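You operate a simulated robot arm through the tools that you are given. There is no shell and no other tool. Be economical: measure what you need, move in short steps, check, and stop when the job is done.

The job below is to be done with a simulated robot arm. You get a single attempt, and the scene is never put back.

Task
Stop the flume and reset the sluice gate to 30 mm.
Fine: red flow wheel SHUT, then pump off, before the lock lever goes to FREE; lever TIGHT again at the end.

The check looks at the end state, three seconds after you hand in, the way a careful person would. Anything else that was tipped, shoved, dropped, spilled or broken makes it a failure.

Robot
A 6-joint arm with a two-finger parallel gripper, fixed in place. Base frame: the origin is at the foot of the arm, x ahead of it, y to its left, z up; the work surface is at about z = 0.7. Lengths are in m, angles in degrees, forces in N, time in s.
With the tool pointing down near the work surface it reaches from about 0.24 to 0.66 m from the base axis. Its first joint turns from -66.0 to 66.0 degrees. Payload 2.9 kg.
The tool frame sits at the grasp point between the pads (the TCP): z along the fingers, y along the line on which they close. The tips reach 0.03 m beyond it. The gripper opens to 0.11 m. The fingers are 0.02 m wide and 0.01 m thick; the gripper's body (0.048 by 0.112 m) begins 0.055 m behind the TCP.
Orientation is that of the tool frame in the base frame, as [roll, pitch, yaw] about the fixed x, y, z axes, in that order (R = Rz(yaw) Ry(pitch) Rx(roll)). With the fingers straight down and closing along the base's y, the tool's x points along the base's -x, its y along +y and its z along -z.

Tools
- The arm moves only by the tool arm_command. Its argument "rows" is a list of rows, each a list of 3 entries, a list of its own where there are three numbers: the shift along the base's x, y, z in m, then the turn, a rotation vector about the base's x, y, z in degrees, then the gripper command, from -1 (fully open) to 1 (shut), values between in proportion. In form: [[[tx, ty, tz], [ax, ay, az], gripper], ...]. A call has 1 to 20 rows; each row is the pose to reach, as a shift and turn from the pose commanded when the call began. Rows are played at 5 a second. More than 0.05 m and 8.6 degrees between two rows, or a gripper value outside its range, and nothing of the call is played. Where a pose cannot be reached the arm comes as near as it can. A force on the tool above 70 N (or 10 N above the force at the start of the call, whichever is more), or a blocked arm, ends the call early, and 0.2 s more pass. The fingers move at their own pace (about 0.108 m/s each) and stop on an object; they squeeze with about 33 N. The grip force told is the motor's: it shows also when the fingers shut on nothing. Time passes only in rows, and 0.2 s behind the last, so rows that repeat a pose let the fingers close. The reply holds the time, the measured pose of the TCP, the force on the tool along the base axes, the opening and the grip force, in the units named above and with some noise, with the torque about the TCP (base axes, N m) and any sound that the robot's microphone picked up, and new pictures: "pictures" is both (left out), scene, wrist or none.
- Cameras (640 x 400 px; columns grow to the right, rows downward): "scene" is fixed at [0.0303, 0.4081, 1.3962]; the picture's right is [-0.99, -0.12, 0.00], its down [-0.06, 0.47, -0.88] and it looks along [0.11, -0.87, -0.48] (base axes); focal length 237 px, centre (320, 200). "wrist" rides on the gripper at [0.072, 0.017, -0.103] in the tool frame; the picture's right is [-0.23, 0.97, 0.00], its down [-0.76, -0.18, -0.62] and it looks along [-0.61, -0.14, 0.78] (tool axes); focal length 222 px, centre (320, 200). There is no depth. A picture from a camera that has moved, and an enlarged one, comes with that camera's place and axes in the base frame and with its lens.
- zoom(camera, box): a new picture of the part [left, top, right, bottom] of that camera's present view, enlarged. No time passes.
- sign_off(): hands the job in; it is judged then, once.

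Go step by step. Nothing tells you positions but the pictures and the camera data: compare them with the known pose of the tool, close in by small moves and look again before you grip or let go. The budget is 120 turns and 200 pictures, counting those below and the enlarged ones. Unless the task says otherwise, let go and move clear before handing in, and close with one line.

The tools are called after "Request:" as a command line: name --argument value ..., lists and objects as JSON in quotes. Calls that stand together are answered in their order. arm_command: Moves the arm, as the interface text tells. Its arguments: {"type":"object","properties":{"rows":{"type":"array"},"pictures":{"type":"string","enum":["both","scene","wrist","none"]}},"required":["rows"]} The other tools are called the same way: zoom (camera, box) takes an enlarged picture of a part of a camera's view; sign_off () hands the job in.

At the start:

```text
time: 0.0
ee_pos: [0.2804, -0.3482, 1.2046]
tool_rot: [179.9, -0.1, -180.0]
force: [1.3, 0.3, 1.2]
moment: [0.02, 0.0, 0.0]
opening: 0.1101
grip_force: 0.1
```

scene: 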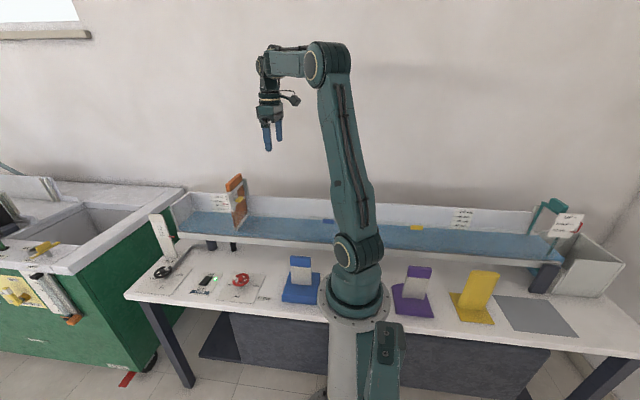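
wrist: 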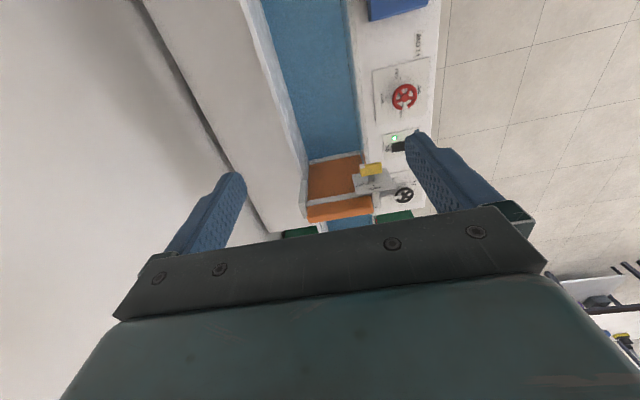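

I see the flume behind the arm with an orange gate at the left of the scene picture, and a red wheel, pump switch and black crank in front of it. I'll enlarge these first.

Request:
zoom --camera "scene" --box '[130, 160, 290, 310]'

Request:
zoom --camera "wrist" --box '[280, 60, 440, 240]'

Request:
zoom --camera "scene" --box '[180, 260, 270, 310]'

Request:
zoom --camera "scene" --box '[140, 170, 260, 250]'

```text
2.67 times, centred on (210, 235) of scene
camera zoom: at [0.0303, 0.4081, 1.3962], right [-0.99, -0.12, 0.0], down [-0.06, 0.47, -0.88], along [0.11, -0.87, -0.48], focal length 633 px, centre (613, 107)
```

zoom: 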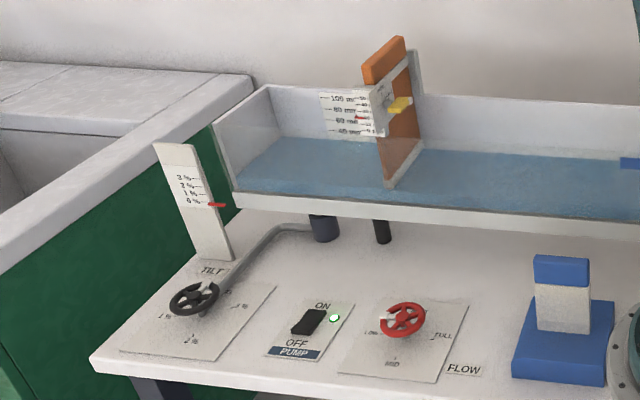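

```text
2.22 times, centred on (360, 150) of wrist
camera zoom: at [0.2079, -0.3297, 1.308], right [0.23, 0.97, 0.0], down [0.76, -0.18, 0.62], along [0.61, -0.14, -0.78], focal length 494 px, centre (231, 311)
```

zoom: 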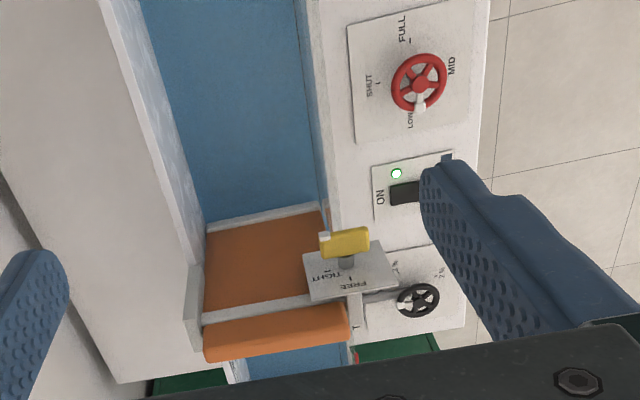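

```text
7.11 times, centred on (225, 285) of scene
camera zoom: at [0.0303, 0.4081, 1.3962], right [-0.99, -0.12, 0.0], down [-0.06, 0.47, -0.88], along [0.11, -0.87, -0.48], focal length 1688 px, centre (996, -404)
```

zoom: 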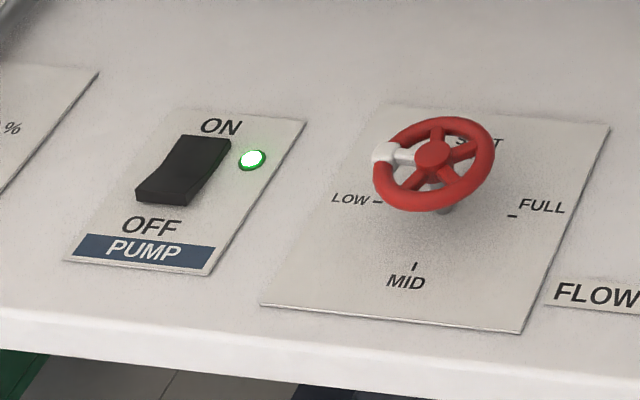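

```text
5.00 times, centred on (200, 210) of scene
camera zoom: at [0.0303, 0.4081, 1.3962], right [-0.99, -0.12, 0.0], down [-0.06, 0.47, -0.88], along [0.11, -0.87, -0.48], focal length 1187 px, centre (920, 150)
```

zoom: 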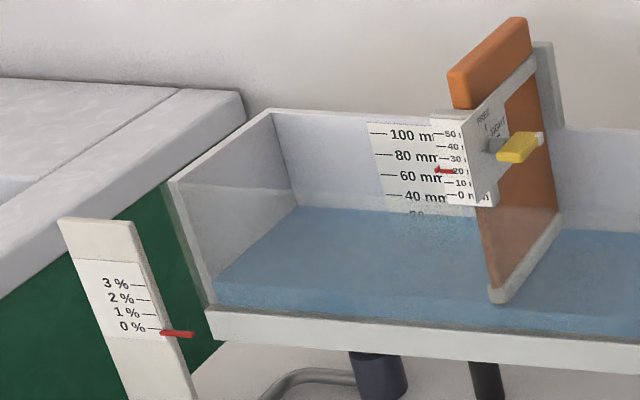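

The red wheel points at LOW, at about (0.389, -0.165, 0.74). SHUT is on its -y side, so it needs a 90° clockwise turn. I'll move above it and look.

Request:
arm_command --rows '[[[0.02, 0.04, 0], [0, 0, 0], -1], [[0.04, 0.08, 0], [0, 0, 0], -1], [[0.06, 0.12, 0], [0, 0, 0], -1], [[0.085, 0.155, -0.02], [0, 0, 0], -1], [[0.109, 0.183, -0.05], [0, 0, 0], -1], [[0.109, 0.183, -0.095], [0, 0, 0], -1], [[0.109, 0.183, -0.14], [0, 0, 0], -1], [[0.109, 0.183, -0.185], [0, 0, 0], -1], [[0.109, 0.183, -0.23], [0, 0, 0], -1], [[0.109, 0.183, -0.275], [0, 0, 0], -1], [[0.109, 0.183, -0.32], [0, 0, 0], -1], [[0.109, 0.183, -0.345], [0, 0, 0], -1], [[0.109, 0.183, -0.345], [0, 0, 0], -1]]'

```text
time: 2.8
ee_pos: [0.387, -0.1665, 0.8566]
tool_rot: [180.0, 0.0, -180.0]
force: [0.4, -0.4, 0.5]
moment: [-0.03, 0.0, 0.04]
opening: 0.1099
grip_force: 0.1
camera wrist: at [0.3165, -0.1478, 0.9596], right [0.23, 0.97, 0.0], down [0.76, -0.18, 0.62], along [0.61, -0.14, -0.78], focal length 222 px, centre (320, 200)
```

scene: 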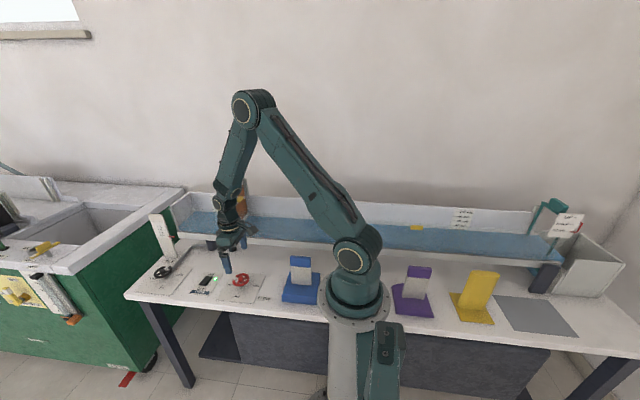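
wrist: 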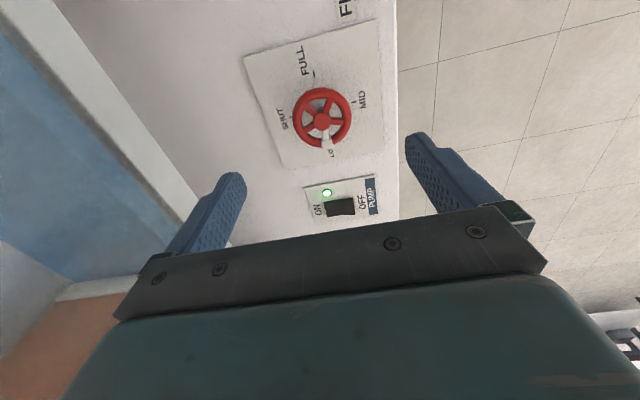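

The wheel centre comes out at (0.390, -0.163), z about 0.74, so I'll lower the open fingers around it.

Request:
arm_command --rows '[[[0.0026, 0.0035, -0.03], [0, 0, 0], -1], [[0.0026, 0.0035, -0.06], [0, 0, 0], -1], [[0.0026, 0.0035, -0.09], [0, 0, 0], -1], [[0.0026, 0.0035, -0.109], [0, 0, 0], -1], [[0.0026, 0.0035, -0.109], [0, 0, 0], -1]]'

Request:
zoom --camera "scene" --box '[200, 240, 280, 310]'

```text
time: 4.0
ee_pos: [0.3932, -0.1613, 0.7523]
tool_rot: [-180.0, 0.0, 180.0]
force: [-0.1, -0.3, 0.2]
moment: [-0.04, 0.01, 0.05]
opening: 0.1099
grip_force: 0.0
camera wrist: at [0.32, -0.1423, 0.8541], right [0.23, 0.97, 0.0], down [0.76, -0.18, 0.62], along [0.61, -0.14, -0.78], focal length 222 px, centre (320, 200)
```

scene: 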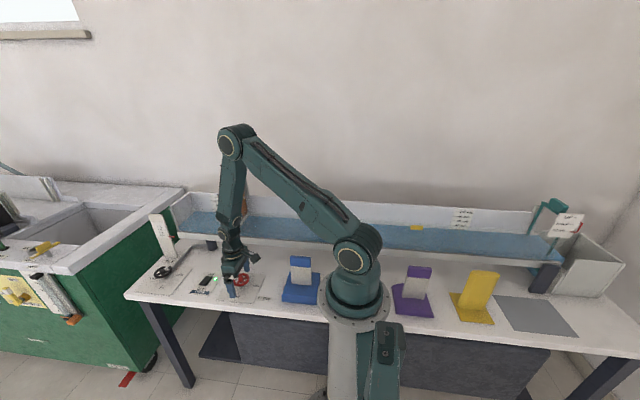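
wrist: 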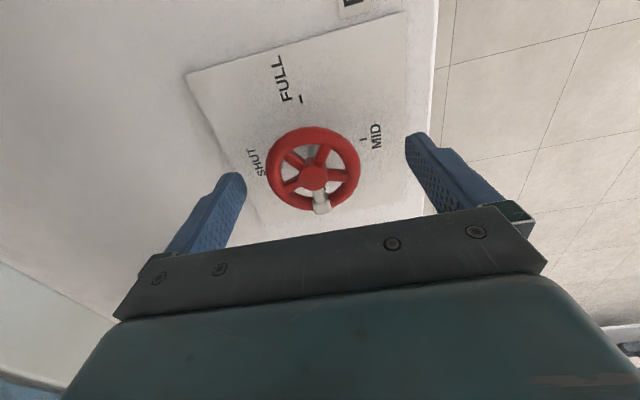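

```text
5.71 times, centred on (240, 275) of scene
camera zoom: at [0.0303, 0.4081, 1.3962], right [-0.99, -0.12, 0.0], down [-0.06, 0.47, -0.88], along [0.11, -0.87, -0.48], focal length 1356 px, centre (777, -229)
```

zoom: 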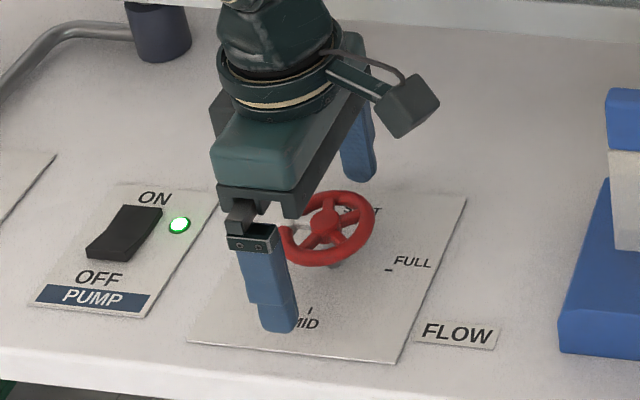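

The wheel sits between the fingers, so I'll shift slightly, close on the rim and check the grip.

Request:
arm_command --rows '[[[-0.004, -0.001, -0.007], [0, 0, 0], -1], [[-0.004, -0.001, -0.007], [0, 0, 0], 0.2], [[-0.004, -0.001, -0.007], [0, 0, 0], 1], [[-0.004, -0.001, -0.007], [0, 0, 0], 1], [[-0.004, -0.001, -0.007], [0, 0, 0], 1]]' --pictures "wrist"

```text
time: 5.2
ee_pos: [0.3877, -0.1644, 0.7453]
tool_rot: [-179.7, 0.0, 179.8]
force: [-1.3, -27.7, -15.2]
moment: [0.77, -0.92, -0.1]
opening: 0.0595
grip_force: 44.7
camera wrist: at [0.3156, -0.1455, 0.8468], right [0.23, 0.97, -0.01], down [0.76, -0.18, 0.62], along [0.61, -0.15, -0.78], focal length 222 px, centre (320, 200)
```

wrist: 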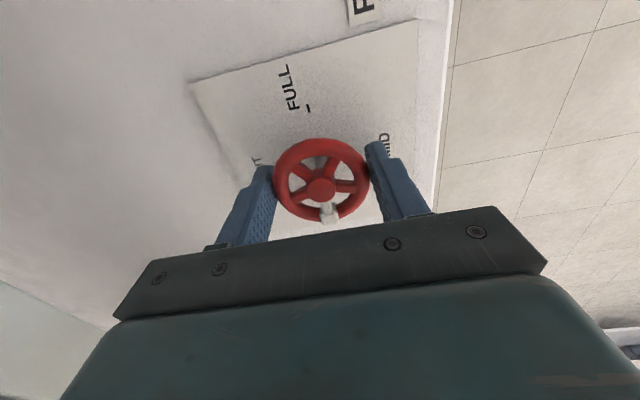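

Gripped at a 59.5 mm diameter, but with a 28 N side load. I'll shift a little in y to relieve it.

Request:
arm_command --rows '[[[0, -0.001, 0], [0, 0, 0], 1], [[0, -0.002, 0], [0, 0, 0], 1], [[0, -0.002, 0], [0, 0, 0], 1]]' --pictures "none"

```text
time: 6.0
ee_pos: [0.3866, -0.1652, 0.7447]
tool_rot: [-179.9, -0.1, -180.0]
force: [6.6, -19.6, -25.0]
moment: [-0.11, -0.01, -0.02]
opening: 0.0597
grip_force: 45.0
```

Request:
arm_command --rows '[[[0, -0.002, -0.001], [0, 0, 0], 1], [[0, -0.004, -0.003], [0, 0, 0], 1], [[0, -0.004, -0.003], [0, 0, 0], 1]]' --pictures "none"

```text
time: 6.8
ee_pos: [0.3872, -0.1653, 0.7433]
tool_rot: [179.6, 0.1, -179.7]
force: [-4.9, 23.9, 39.5]
moment: [0.25, -0.08, 0.07]
opening: 0.0599
grip_force: 44.9
```

Request:
arm_command --rows '[[[0, 0.001, 0.001], [0, 0, 0], 1], [[0, 0.002, 0.0018], [0, 0, 0], 1], [[0, 0.002, 0.0018], [0, 0, -5], 1], [[0, 0.002, 0.0018], [0, 0, -10], 1], [[0, 0.002, 0.0018], [0, 0, -10], 1]]' --pictures "wrist"

```text
time: 8.0
ee_pos: [0.3872, -0.1638, 0.7439]
tool_rot: [179.7, 0.0, 170.0]
force: [-2.2, 23.3, -1.6]
moment: [-0.64, -1.15, 0.08]
opening: 0.0598
grip_force: 44.8
camera wrist: at [0.3199, -0.1343, 0.8457], right [0.39, 0.92, 0.0], down [0.72, -0.31, 0.62], along [0.57, -0.24, -0.78], focal length 222 px, centre (320, 200)
```

wrist: 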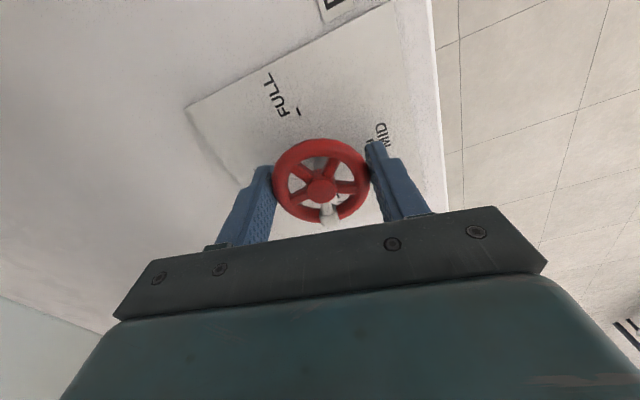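

The wheel turns with the gripper (10° so far), so I'll keep going.

Request:
arm_command --rows '[[[0, 0, 0], [0, 0, -8], 1], [[0, 0, 0], [0, 0, -16], 1], [[0, 0, 0], [0, 0, -24], 1], [[0, 0, 0], [0, 0, -32], 1], [[0, 0, 0], [0, 0, -40], 1], [[0, 0, 0], [0, 0, -48], 1], [[0, 0, 0], [0, 0, -56], 1], [[0, 0, 0], [0, 0, -64], 1], [[0, 0, 0], [0, 0, -70], 1], [[0, 0, 0], [0, 0, -70], 1]]'

Request:
zoom --camera "scene" --box '[200, 240, 280, 310]'

```text
time: 10.2
ee_pos: [0.3896, -0.1634, 0.744]
tool_rot: [179.6, -0.6, 100.2]
force: [19.3, 27.5, -23.9]
moment: [-0.05, 0.4, 0.05]
opening: 0.0597
grip_force: 45.2
camera wrist: at [0.3938, -0.0876, 0.8464], right [1.0, -0.05, 0.01], down [-0.04, -0.79, 0.62], along [-0.03, -0.61, -0.79], focal length 222 px, centre (320, 200)
```

scene: 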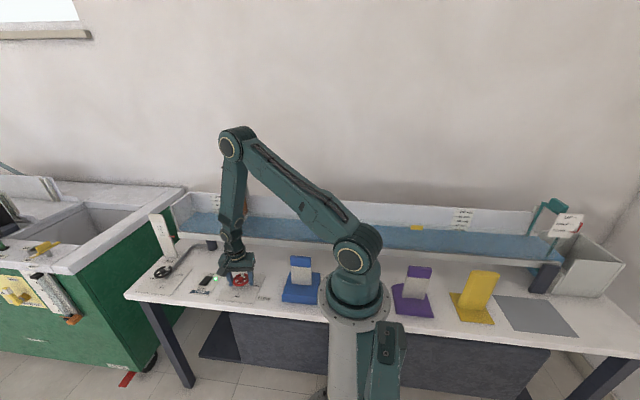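
wrist: 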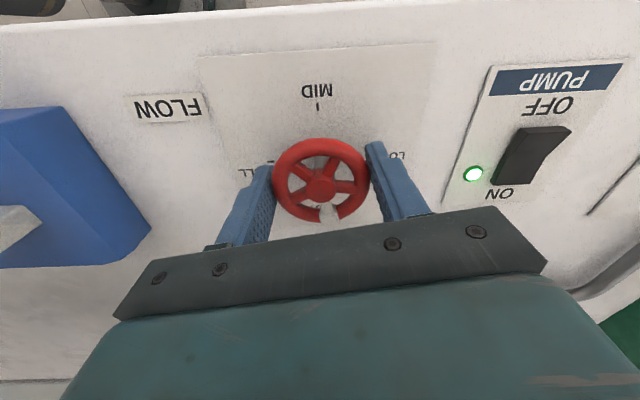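

```text
5.71 times, centred on (240, 275) of scene
camera zoom: at [0.031, 0.4086, 1.3961], right [-0.99, -0.12, 0.0], down [-0.06, 0.47, -0.88], along [0.11, -0.87, -0.47], focal length 1356 px, centre (777, -229)
```

zoom: 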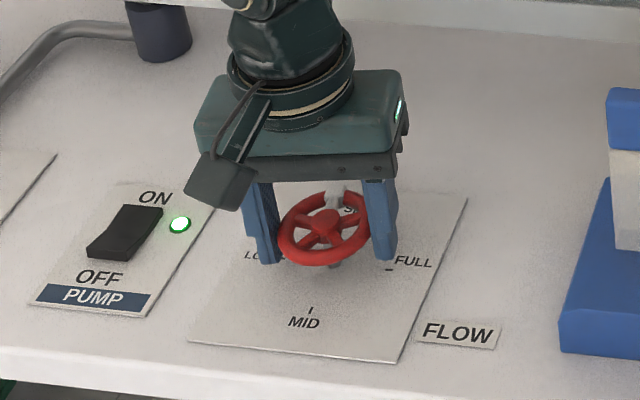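

About 80° is done and SHUT is close. I'll continue gently to 92° while watching the torque.

Request:
arm_command --rows '[[[-0.001, 0, 0], [0, 0, -4], 1], [[-0.001, 0, 0], [0, 0, -8], 1], [[-0.001, 0, 0], [0, 0, -11], 1], [[-0.001, 0, 0], [0, 0, -11], 1]]' --pictures "none"

Request:
zoom --camera "wrist" --box '[240, 120, 400, 240]'

```text
time: 11.2
ee_pos: [0.3897, -0.1624, 0.744]
tool_rot: [179.7, -0.5, 89.3]
force: [28.0, 18.9, -23.1]
moment: [0.14, 0.0, 0.76]
opening: 0.0596
grip_force: 44.8
```

```text
3.33 times, centred on (320, 180) of wrist
camera zoom: at [0.408, -0.0904, 0.8472], right [0.97, -0.24, 0.01], down [-0.19, -0.76, 0.62], along [-0.14, -0.6, -0.79], focal length 740 px, centre (320, 267)
```

zoom: 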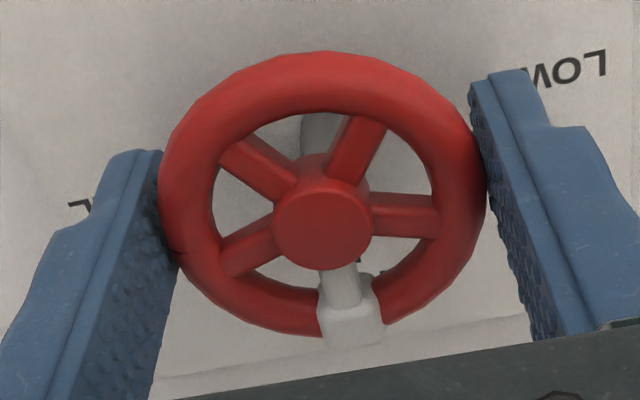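

The torque rose to 0.76 N m, so the SHUT stop is reached. I'll let go, rise and look.

Request:
arm_command --rows '[[[0, 0, 0], [0, 0, 0], -1], [[0, 0, 0], [0, 0, 0], -1], [[0, 0, 0], [0, 0, 0], -1], [[0, 0, 0.04], [0, 0, 0], -1], [[0, 0, 0.08], [0, 0, 0], -1], [[0, 0, 0.12], [0, 0, 0], -1], [[0, 0, 0.12], [0, 0, 0], -1]]'

Request:
zoom --camera "scene" --box '[180, 260, 270, 310]'

```text
time: 12.8
ee_pos: [0.3843, -0.1692, 0.8665]
tool_rot: [-179.9, 0.1, 88.9]
force: [-0.2, -0.3, -0.2]
moment: [0.0, -0.01, -0.01]
opening: 0.11
grip_force: 0.1
camera wrist: at [0.4035, -0.0943, 0.9679], right [0.97, -0.24, 0.0], down [-0.19, -0.76, 0.62], along [-0.15, -0.6, -0.78], focal length 222 px, centre (320, 200)
```

scene: 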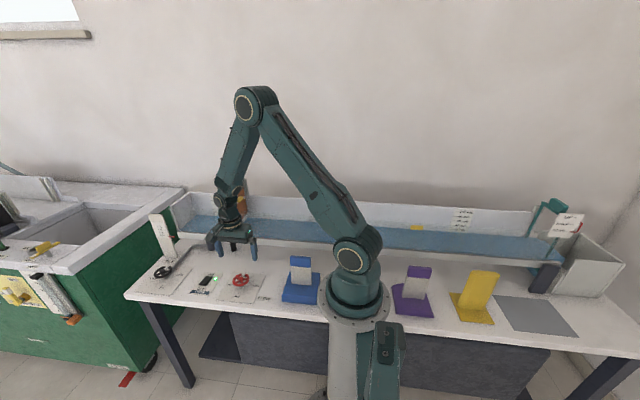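
wrist: 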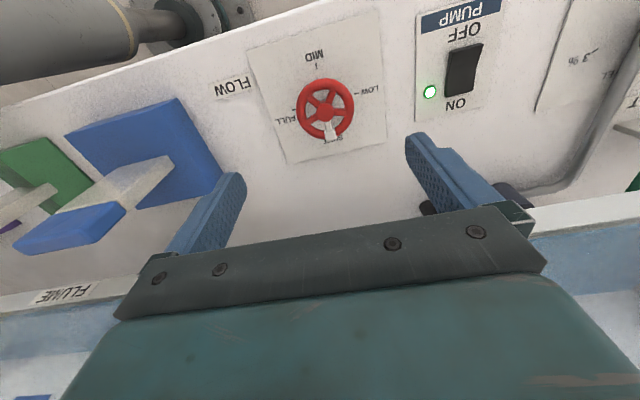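

```text
7.11 times, centred on (225, 285) of scene
camera zoom: at [0.0303, 0.4081, 1.3962], right [-0.99, -0.12, 0.0], down [-0.06, 0.47, -0.88], along [0.11, -0.87, -0.48], focal length 1688 px, centre (996, -404)
```

zoom: 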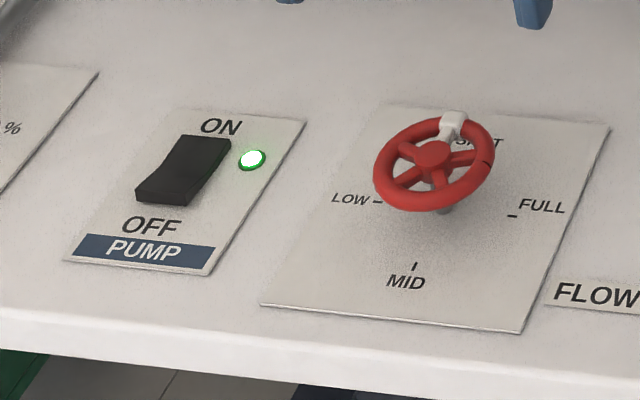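

Request:
zoom --camera "wrist" --box '[260, 40, 500, 180]'

```text
2.67 times, centred on (380, 110) of wrist
camera zoom: at [0.4035, -0.0943, 0.9679], right [0.97, -0.24, 0.0], down [-0.19, -0.76, 0.62], along [-0.15, -0.6, -0.78], focal length 592 px, centre (160, 440)
```

zoom: 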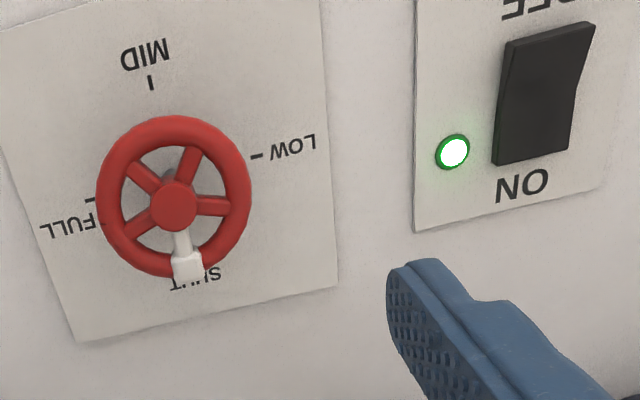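

The pointer is exactly on SHUT. Next is the pump rocker, centred at about (0.533, -0.164), with its OFF end near y = -0.147. I'll close the fingers and hover above the OFF end.

Request:
arm_command --rows '[[[0.04, 0.005, 0], [0, 0, 0], 1], [[0.08, 0.01, 0], [0, 0, 0], 1], [[0.12, 0.015, 0], [0, 0, 0], 1], [[0.147, 0.019, -0.02], [0, 0, 0], 1], [[0.147, 0.019, -0.06], [0, 0, 0], 1], [[0.147, 0.019, -0.07], [0, 0, 0], 1], [[0.147, 0.019, -0.07], [0, 0, 0], 1]]'

Request:
zoom --camera "scene" --box '[170, 250, 260, 310]'

```text
time: 14.4
ee_pos: [0.5331, -0.1479, 0.7956]
tool_rot: [-180.0, -0.1, 89.0]
force: [0.4, -0.8, -0.3]
moment: [0.03, -0.01, 0.0]
opening: 0.0002
grip_force: 33.0
camera wrist: at [0.5524, -0.0754, 0.8973], right [0.97, -0.24, 0.0], down [-0.19, -0.76, 0.62], along [-0.15, -0.6, -0.78], focal length 222 px, centre (320, 200)
```

scene: 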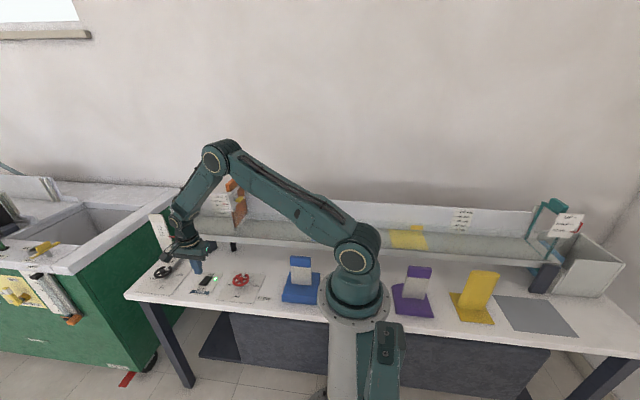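
wrist: 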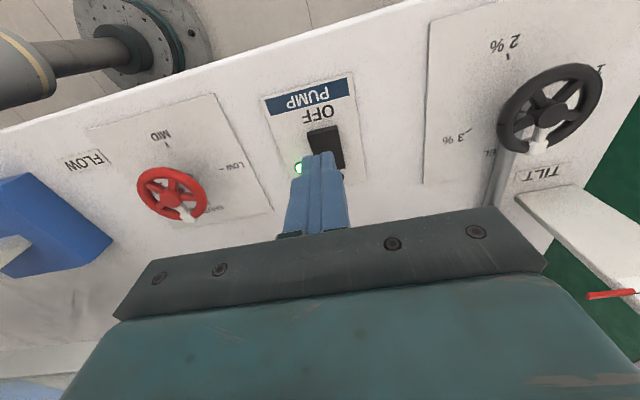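

```text
6.67 times, centred on (215, 280) of scene
camera zoom: at [0.0303, 0.4081, 1.3962], right [-0.99, -0.12, 0.0], down [-0.06, 0.47, -0.88], along [0.11, -0.87, -0.48], focal length 1582 px, centre (1020, -333)
```

zoom: 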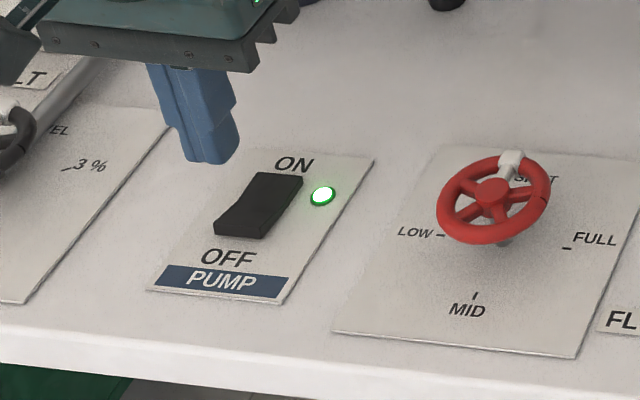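

The tips are just above the OFF end. I'll press down in small steps.

Request:
arm_command --rows '[[[-0.003, 0.002, -0.02], [0, 0, 0], 1], [[-0.003, 0.002, -0.035], [0, 0, 0], 1], [[-0.003, 0.002, -0.043], [0, 0, 0], 1], [[-0.003, 0.002, -0.043], [0, 0, 0], 1]]' --pictures "none"

Request:
zoom --camera "scene" --box '[170, 250, 260, 310]'

```text
time: 15.4
ee_pos: [0.5295, -0.1457, 0.7498]
tool_rot: [-180.0, 0.0, 89.1]
force: [0.0, 0.1, -0.3]
moment: [0.01, 0.0, 0.0]
opening: 0.0002
grip_force: 32.8
```

```text
6.67 times, centred on (215, 280) of scene
camera zoom: at [0.0303, 0.4081, 1.3962], right [-0.99, -0.12, 0.0], down [-0.06, 0.47, -0.88], along [0.11, -0.87, -0.48], focal length 1582 px, centre (1020, -333)
```

zoom: 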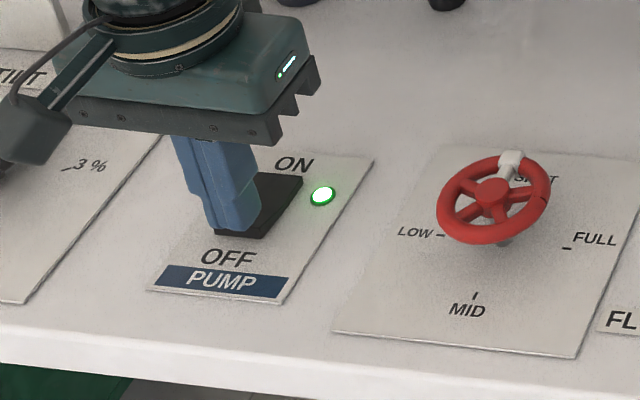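

No contact yet with the tip at about z = 0.72. I'll nudge toward -x and press lower.

Request:
arm_command --rows '[[[-0.006, 0, 0], [0, 0, 0], 1], [[-0.006, 0, -0.003], [0, 0, 0], 1], [[-0.006, 0, -0.006], [0, 0, 0], 1], [[-0.006, 0, -0.009], [0, 0, 0], 1]]' --pictures "none"

Request:
zoom --camera "scene" --box '[170, 250, 260, 310]'

```text
time: 16.4
ee_pos: [0.5246, -0.1444, 0.7422]
tool_rot: [180.0, 0.1, 89.0]
force: [0.9, 0.4, -0.6]
moment: [0.01, -0.04, 0.03]
opening: 0.0
grip_force: 32.9
```

```text
6.67 times, centred on (215, 280) of scene
camera zoom: at [0.0303, 0.4081, 1.3962], right [-0.99, -0.12, 0.0], down [-0.06, 0.47, -0.88], along [0.11, -0.87, -0.48], focal length 1582 px, centre (1020, -333)
```

zoom: 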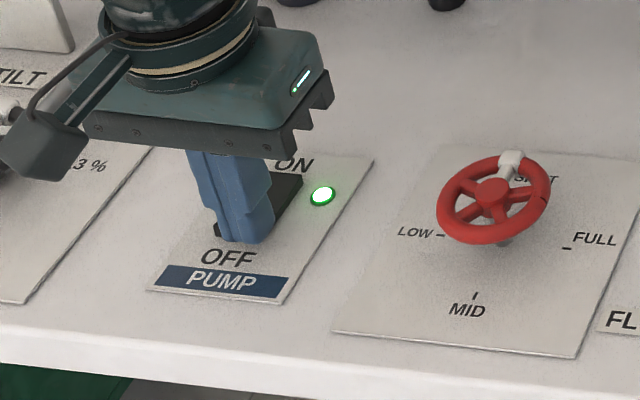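

Request:
arm_command --rows '[[[0.002, 0, 0.012], [0, 0, 0], 1], [[0.002, -0.006, 0.012], [0, 0, 0], 1], [[0.002, -0.006, 0.004], [0, 0, 0], 1], [[0.002, -0.006, 0], [0, 0, 0], 1], [[0.002, -0.006, -0.003], [0, 0, 0], 1], [[0.002, -0.006, -0.005], [0, 0, 0], 1]]' --pictures "none"

Request:
zoom --camera "scene" --box '[170, 250, 260, 310]'

```text
time: 17.8
ee_pos: [0.5259, -0.1523, 0.7399]
tool_rot: [179.9, 0.1, 88.9]
force: [-11.2, 2.3, 29.0]
moment: [-0.26, 0.34, 0.13]
opening: 0.0
grip_force: 33.0
heard: click
```

```text
6.67 times, centred on (215, 280) of scene
camera zoom: at [0.0295, 0.4083, 1.3962], right [-0.99, -0.12, 0.0], down [-0.06, 0.47, -0.88], along [0.11, -0.87, -0.47], focal length 1582 px, centre (1020, -333)
```

zoom: 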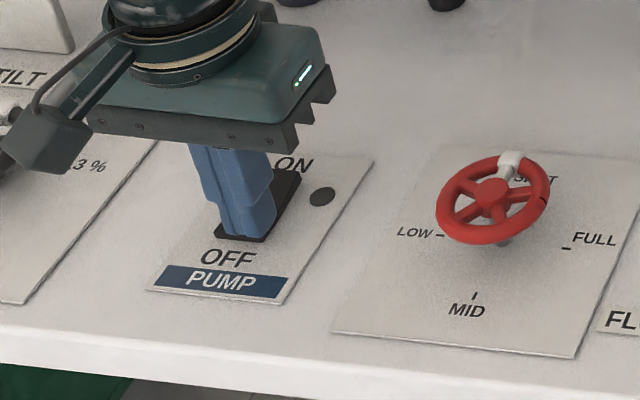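

The switch clicked and the light went out, so the pump is off. I'll rise, turn the gripper back and move to a view of the lever plate.

Request:
arm_command --rows '[[[0, 0, 0.05], [0, 0, 0], 1], [[0, 0, 0.1], [0, 0, 8], 1], [[0, 0, 0.15], [0, 0, 16], 1], [[0, 0, 0.2], [0, 0, 24], 1], [[0, 0, 0.25], [0, 0, 32], 1], [[0, 0, 0.3], [0, 0, 40], 1], [[0, 0, 0.35], [0, 0, 48], 1], [[-0.03, 0, 0.39], [0, 0, 56], 1], [[-0.08, 0, 0.4], [0, 0, 64], 1], [[-0.13, 0, 0.4], [0, 0, 72], 1], [[-0.18, -0.02, 0.4], [0, 0, 80], 1], [[-0.22, -0.05, 0.4], [0, 0, 88], 1], [[-0.26, -0.08, 0.4], [0, 0, 91], 1], [[-0.29, -0.11, 0.4], [0, 0, 91], 1], [[-0.305, -0.13, 0.4], [0, 0, 91], 1], [[-0.305, -0.13, 0.4], [0, 0, 91], 1]]'

Request:
zoom --camera "scene" --box '[180, 260, 270, 310]'

Request:
zoom --camera "scene" --box '[200, 165, 260, 220]'

```text
refused: row 9 steps farther than a row can; nothing moved
```

```text
7.11 times, centred on (225, 285) of scene
camera zoom: at [0.0295, 0.4083, 1.3962], right [-0.99, -0.12, 0.0], down [-0.06, 0.47, -0.88], along [0.11, -0.87, -0.47], focal length 1688 px, centre (996, -404)
```

zoom: 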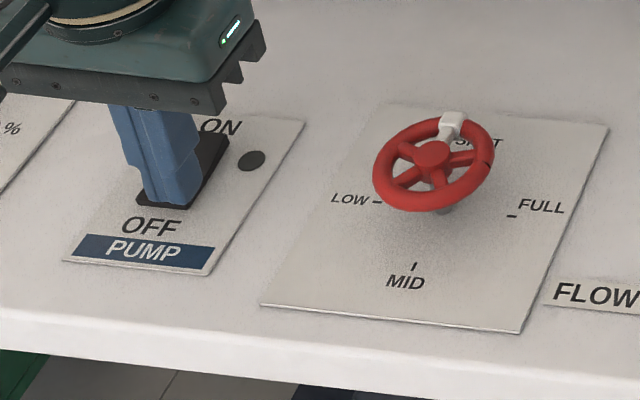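

```text
7.27 times, centred on (230, 192) of scene
camera zoom: at [0.0295, 0.4083, 1.3962], right [-0.99, -0.12, 0.0], down [-0.06, 0.47, -0.88], along [0.11, -0.87, -0.47], focal length 1726 px, centre (974, 254)
```

zoom: 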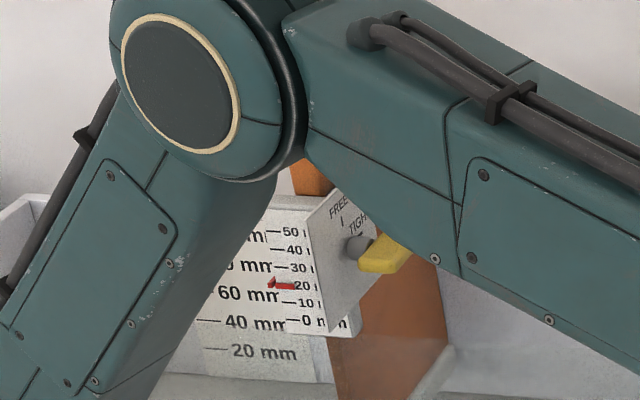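

One step was too long and the call was refused, so I'll resend it with shorter steps.

Request:
arm_command --rows '[[[0, 0, 0.045], [0, 0, 0], 1], [[0, 0, 0.09], [0, 0, 7], 1], [[0, 0, 0.135], [0, 0, 14], 1], [[0, 0, 0.18], [0, 0, 21], 1], [[0, 0, 0.225], [0, 0, 28], 1], [[0, 0, 0.27], [0, 0, 35], 1], [[0, 0, 0.315], [0, 0, 42], 1], [[0, 0, 0.36], [0, 0, 49], 1], [[-0.02, 0, 0.395], [0, 0, 56], 1], [[-0.06, 0, 0.4], [0, 0, 63], 1], [[-0.1, 0, 0.4], [0, 0, 70], 1], [[-0.14, 0, 0.4], [0, 0, 77], 1], [[-0.18, -0.02, 0.4], [0, 0, 84], 1], [[-0.22, -0.04, 0.4], [0, 0, 91], 1], [[-0.26, -0.065, 0.4], [0, 0, 91], 1], [[-0.285, -0.1, 0.4], [0, 0, 91], 1], [[-0.305, -0.13, 0.4], [0, 0, 91], 1], [[-0.305, -0.13, 0.4], [0, 0, 91], 1]]'

Request:
zoom --camera "scene" --box '[200, 165, 260, 220]'

Request:
zoom --camera "wrist" --box '[240, 80, 420, 240]'

```text
time: 21.6
ee_pos: [0.2206, -0.2854, 1.1376]
tool_rot: [179.9, 0.0, -179.9]
force: [0.3, 0.2, -1.1]
moment: [0.01, -0.01, 0.0]
opening: 0.0001
grip_force: 33.5
camera wrist: at [0.1493, -0.2659, 1.2401], right [0.23, 0.97, 0.0], down [0.76, -0.18, 0.62], along [0.61, -0.14, -0.78], focal length 222 px, centre (320, 200)
```

scene: 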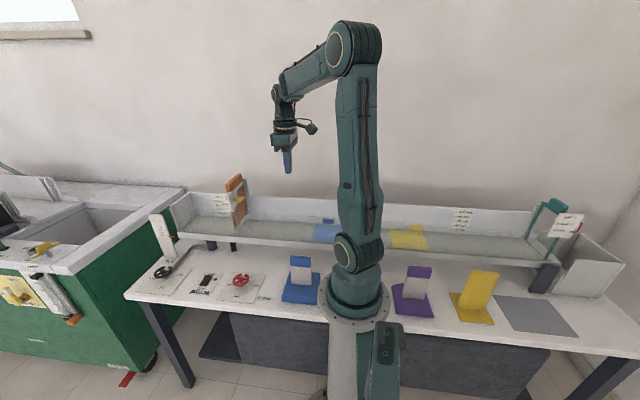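
wrist: 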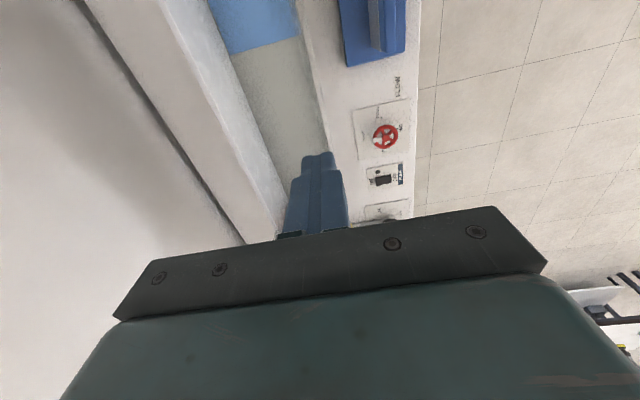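

```text
7.27 times, centred on (230, 192) of scene
camera zoom: at [0.0303, 0.4081, 1.3962], right [-0.99, -0.12, 0.0], down [-0.06, 0.47, -0.88], along [0.11, -0.87, -0.48], focal length 1726 px, centre (974, 254)
```

zoom: 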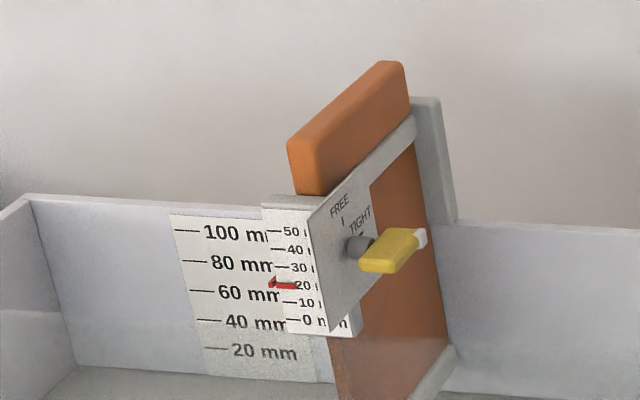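

```text
2.50 times, centred on (330, 160) of wrist
camera zoom: at [0.1493, -0.2659, 1.2401], right [0.23, 0.97, 0.0], down [0.76, -0.18, 0.62], along [0.61, -0.14, -0.78], focal length 555 px, centre (295, 300)
```

zoom: 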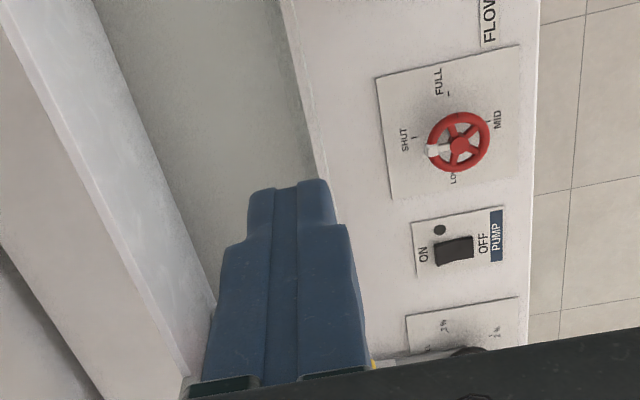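

The scale reads 20 mm. FREE is straight up and TIGHT is toward -y, where the lever is now. I'll push the lever with closed fingers tilted toward +x, so first I'll turn the tool by -90° yaw at a staging point.

Request:
arm_command --rows '[[[0.01, 0.0, 0.005], [0, 0, -8], 1], [[0.02, 0.0, 0.01], [0, 0, -16], 1], [[0.03, 0.0, 0.012], [0, 0, -24], 1], [[0.04, 0.0, 0.012], [0, 0, -32], 1], [[0.05, 0.01, 0.012], [0, 0, -40], 1], [[0.06, 0.015, 0.012], [0, 0, -48], 1], [[0.07, 0.02, 0.012], [0, 0, -56], 1], [[0.08, 0.025, 0.012], [0, 0, -64], 1], [[0.09, 0.03, 0.012], [0, 0, -72], 1], [[0.1, 0.035, 0.012], [0, 0, -80], 1], [[0.11, 0.035, 0.012], [0, 0, -88], 1], [[0.11, 0.035, 0.012], [0, 0, -90], 1]]' --pictures "none"

Request:
arm_command --rows '[[[0, 0, 0], [0, -7.5, 0], 1], [[0, 0, 0], [0, -15, 0], 1], [[0, 0, 0], [0, -22.5, 0], 1], [[0, 0, 0], [0, -30, 0], 1], [[0, 0, 0], [0, -37.5, 0], 1], [[0, 0, 0], [0, -45, 0], 1], [[0, 0, 0], [0, -52.5, 0], 1], [[0, 0, 0], [0, -60, 0], 1], [[0, 0, 0], [0, -60, 0], 1]]'

```text
time: 24.2
ee_pos: [0.331, -0.248, 1.1491]
tool_rot: [180.0, -0.1, 89.9]
force: [0.7, 0.7, 0.0]
moment: [0.02, 0.02, 0.01]
opening: 0.0
grip_force: 33.1
```

```text
time: 26.2
ee_pos: [0.3451, -0.2383, 1.149]
tool_rot: [119.9, 0.1, 90.1]
force: [-0.2, -0.5, -0.9]
moment: [-0.02, 0.01, -0.02]
opening: 0.0001
grip_force: 32.9
out of reach, approached as far as the arm can: row 8, 9
camera wrist: at [0.2655, -0.1649, 1.2141], right [0.49, -0.23, 0.84], down [-0.63, -0.76, 0.16], along [0.61, -0.61, -0.51], focal length 222 px, centre (320, 200)
```

scene: 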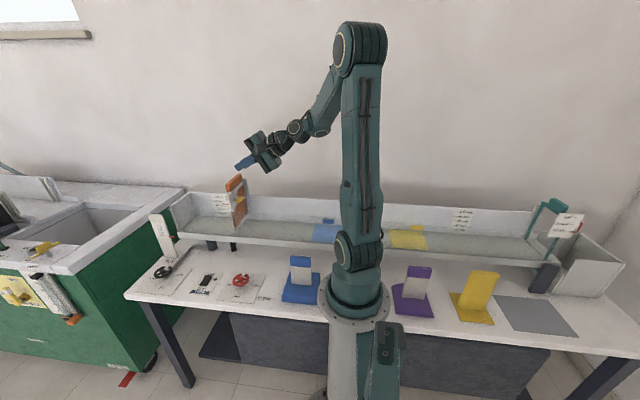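
wrist: 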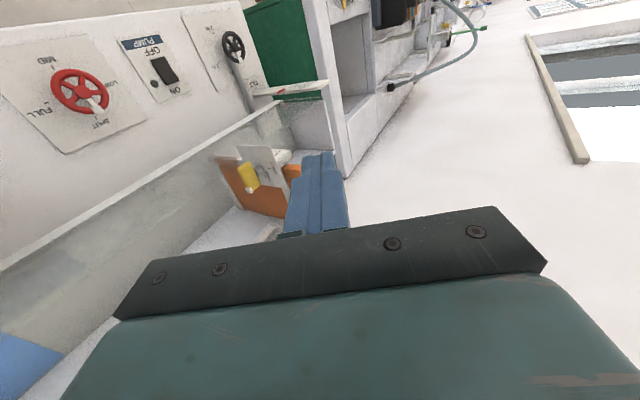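

Request:
zoom --camera "wrist" --box '[200, 110, 340, 250]'

```text
2.86 times, centred on (270, 180) of wrist
camera zoom: at [0.2655, -0.1649, 1.2141], right [0.49, -0.23, 0.84], down [-0.63, -0.76, 0.16], along [0.61, -0.61, -0.51], focal length 635 px, centre (463, 257)
```

zoom: 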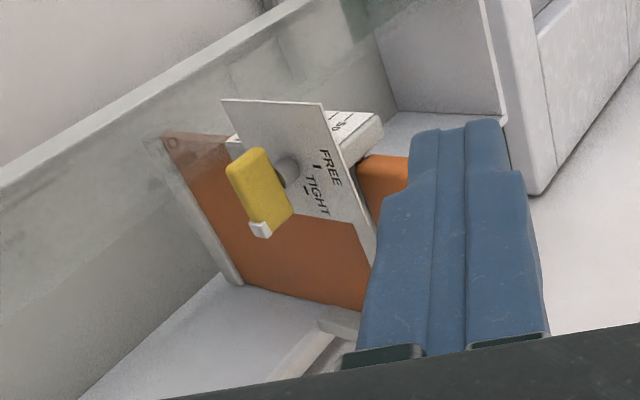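

The yellow lever looks like a T-handle about 45 mm long, centred on its hub at about (0.398, -0.286, 1.002). I'll reduce the tilt a little and line the closed fingers up in y with its -y end, still high, then look.

Request:
arm_command --rows '[[[0, 0, 0], [0, 5, 0], 1], [[0, -0.02, 0], [0, 10, 0], 1], [[0, -0.045, -0.02], [0, 10, 0], 1], [[0, -0.068, -0.05], [0, 10, 0], 1], [[0, -0.068, -0.05], [0, 10, 0], 1]]'

Request:
zoom --camera "wrist" --box '[200, 90, 380, 250]'

Request:
zoom --camera "scene" --box '[200, 145, 300, 220]'

```text
time: 27.4
ee_pos: [0.3528, -0.3037, 1.0984]
tool_rot: [130.0, 0.1, 90.0]
force: [0.3, 0.3, -0.2]
moment: [-0.01, -0.01, 0.01]
opening: 0.0
grip_force: 33.9
out of reach, approached as far as the arm can: row 4, 5
camera wrist: at [0.2852, -0.2298, 1.1761], right [0.63, -0.23, 0.75], down [-0.59, -0.76, 0.27], along [0.51, -0.61, -0.61], focal length 222 px, centre (320, 200)
```

scene: 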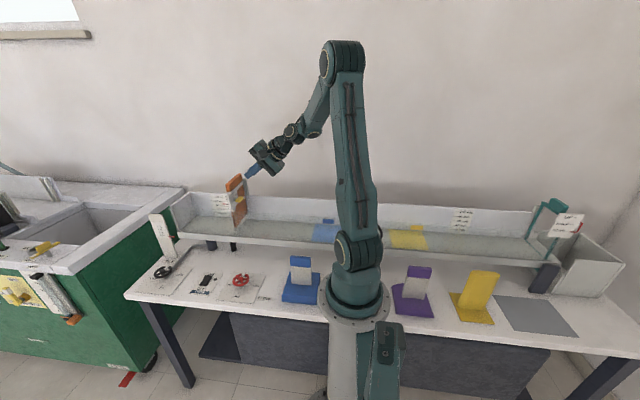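
wrist: 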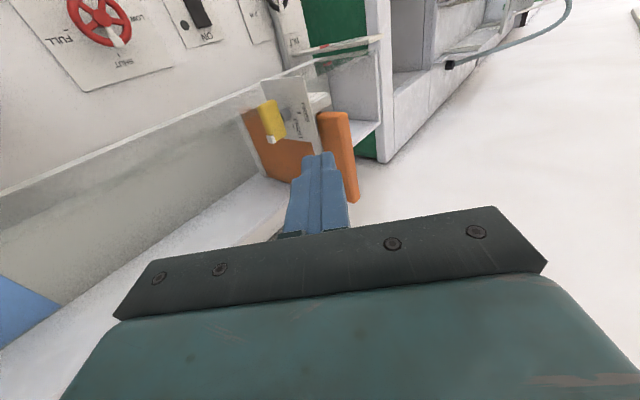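

```text
2.50 times, centred on (290, 170) of wrist
camera zoom: at [0.2852, -0.2298, 1.1761], right [0.63, -0.23, 0.75], down [-0.59, -0.76, 0.27], along [0.51, -0.61, -0.61], focal length 555 px, centre (395, 275)
```

zoom: 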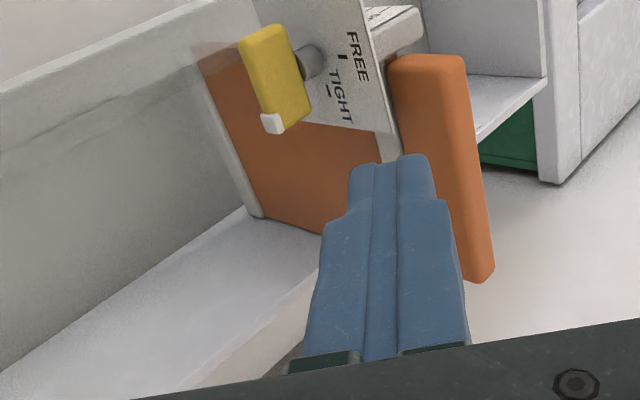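

```text
5.33 times, centred on (250, 182) of scene
camera zoom: at [0.0303, 0.4081, 1.3962], right [-0.99, -0.12, 0.0], down [-0.06, 0.47, -0.88], along [0.11, -0.87, -0.48], focal length 1266 px, centre (693, 293)
```

zoom: 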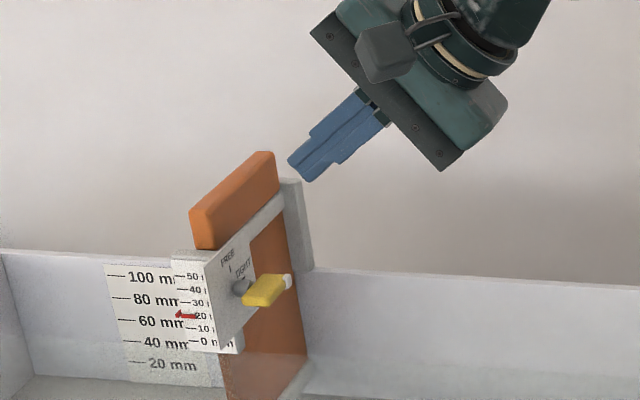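

The tool is at (0.353, -0.304, 1.098) and the lever's free end is at about (0.391, -0.300, 1.002). I'll step aside to y ≈ -0.335 and descend part way, reading the pose as I go.

Request:
arm_command --rows '[[[0.015, -0.015, -0.015], [0, 0, 0], 1], [[0.03, -0.025, -0.03], [0, 0, 0], 1], [[0.03, -0.025, -0.06], [0, 0, 0], 1], [[0.03, -0.025, -0.06], [0, 0, 0], 1]]' --pictures "wrist"

```text
time: 28.4
ee_pos: [0.3815, -0.329, 1.0388]
tool_rot: [130.0, 0.0, 90.1]
force: [-0.3, 0.1, -1.1]
moment: [-0.03, 0.02, 0.01]
opening: 0.0
grip_force: 32.6
camera wrist: at [0.3144, -0.255, 1.1172], right [0.63, -0.23, 0.75], down [-0.59, -0.76, 0.26], along [0.51, -0.61, -0.61], focal length 222 px, centre (320, 200)
```

wrist: 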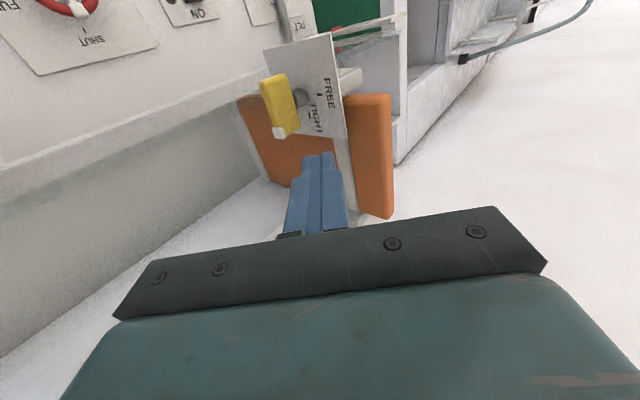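

Positions agree with the shifts. I'll descend beside the lever to z ≈ 0.967.

Request:
arm_command --rows '[[[0, -0.004, -0.025], [0, 0, 0], 1], [[0, -0.004, -0.05], [0, 0, 0], 1], [[0, -0.004, -0.072], [0, 0, 0], 1], [[0, -0.004, -0.072], [0, 0, 0], 1]]'

Request:
zoom --camera "wrist" --box '[200, 30, 400, 230]'

Request:
zoom --camera "scene" --box '[200, 160, 280, 230]'

```text
time: 29.4
ee_pos: [0.3805, -0.3333, 0.9667]
tool_rot: [130.0, -0.1, 90.1]
force: [0.5, 0.3, -0.7]
moment: [0.05, -0.03, -0.01]
opening: 0.0001
grip_force: 33.1
camera wrist: at [0.3142, -0.2587, 1.0448], right [0.63, -0.23, 0.75], down [-0.59, -0.76, 0.26], along [0.51, -0.61, -0.61], focal length 222 px, centre (320, 200)
```

scene: 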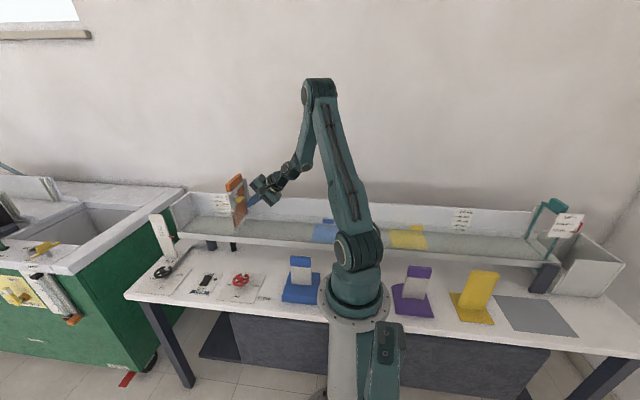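
wrist: 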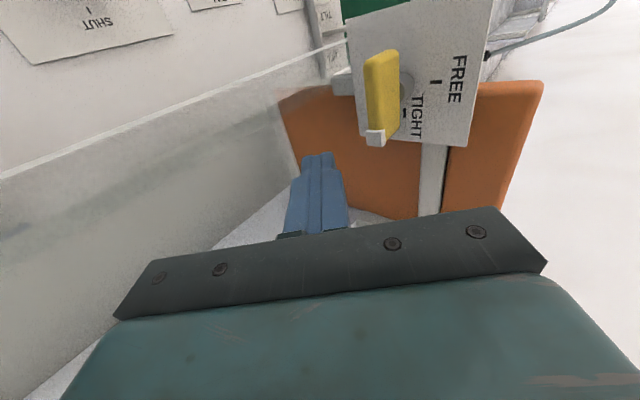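

```text
2.00 times, centred on (300, 130) of wrist
camera zoom: at [0.3142, -0.2587, 1.0448], right [0.63, -0.23, 0.75], down [-0.59, -0.76, 0.26], along [0.51, -0.61, -0.61], focal length 444 px, centre (360, 340)
```

zoom: 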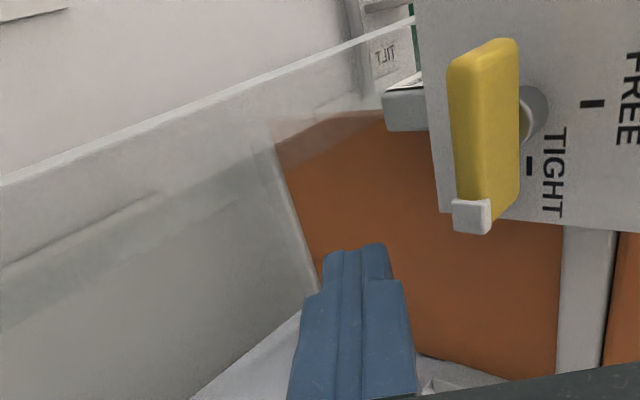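

```text
5.71 times, centred on (240, 195) of scene
camera zoom: at [0.0303, 0.4081, 1.3962], right [-0.99, -0.12, 0.0], down [-0.06, 0.47, -0.88], along [0.11, -0.87, -0.48], focal length 1356 px, centre (777, 229)
```

zoom: 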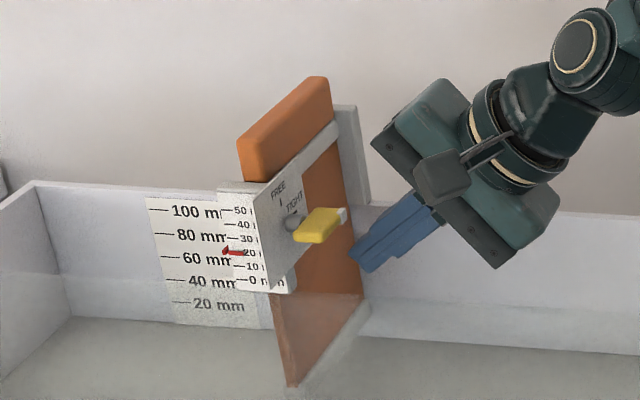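

The lever spans y from -0.302 to -0.271 at z ≈ 1.00. I'll slide the fingers under its end (y = -0.304) and start lifting.

Request:
arm_command --rows '[[[0.001, 0.015, 0], [0, 0, 0], 1], [[0.001, 0.029, 0], [0, 0, 0], 1], [[0.001, 0.029, 0.01], [0, 0, 0], 1], [[0.001, 0.029, 0.017], [0, 0, 0], 1], [[0.001, 0.029, 0.022], [0, 0, 0], 1], [[0.001, 0.029, 0.026], [0, 0, 0], 1]]' --pictures "none"

Request:
zoom --camera "wrist" --box '[200, 30, 400, 230]'

Request:
zoom --camera "scene" --box '[200, 160, 280, 230]'

```text
time: 30.8
ee_pos: [0.3837, -0.3033, 0.992]
tool_rot: [130.2, -0.1, 90.0]
force: [0.6, 0.1, -6.8]
moment: [-0.05, 0.08, 0.01]
opening: 0.0001
grip_force: 32.6
```

```text
2.00 times, centred on (300, 130) of wrist
camera zoom: at [0.3158, -0.2295, 1.07], right [0.63, -0.23, 0.74], down [-0.59, -0.76, 0.27], along [0.51, -0.61, -0.61], focal length 444 px, centre (360, 340)
```

zoom: 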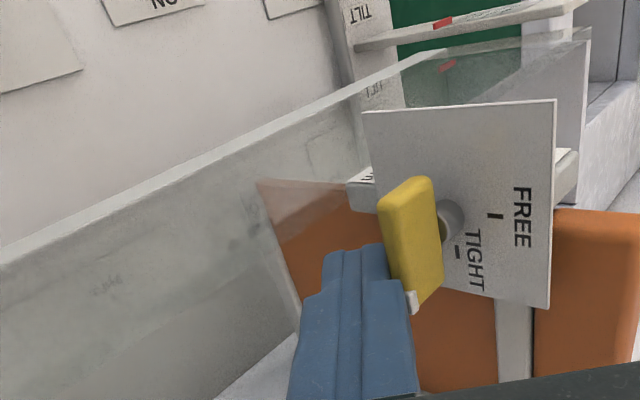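

```text
5.71 times, centred on (240, 195) of scene
camera zoom: at [0.0304, 0.4081, 1.3963], right [-0.99, -0.12, 0.0], down [-0.06, 0.47, -0.88], along [0.11, -0.87, -0.48], focal length 1356 px, centre (777, 229)
```

zoom: 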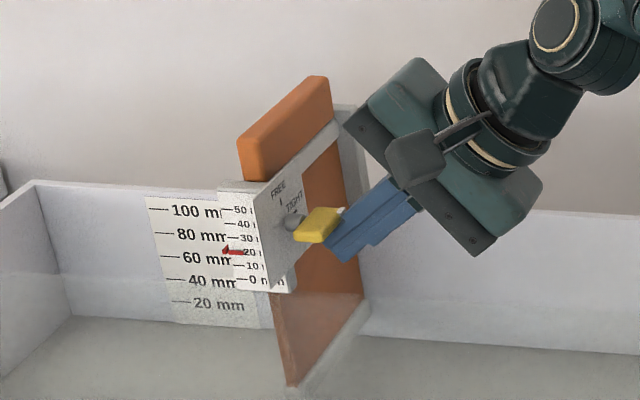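

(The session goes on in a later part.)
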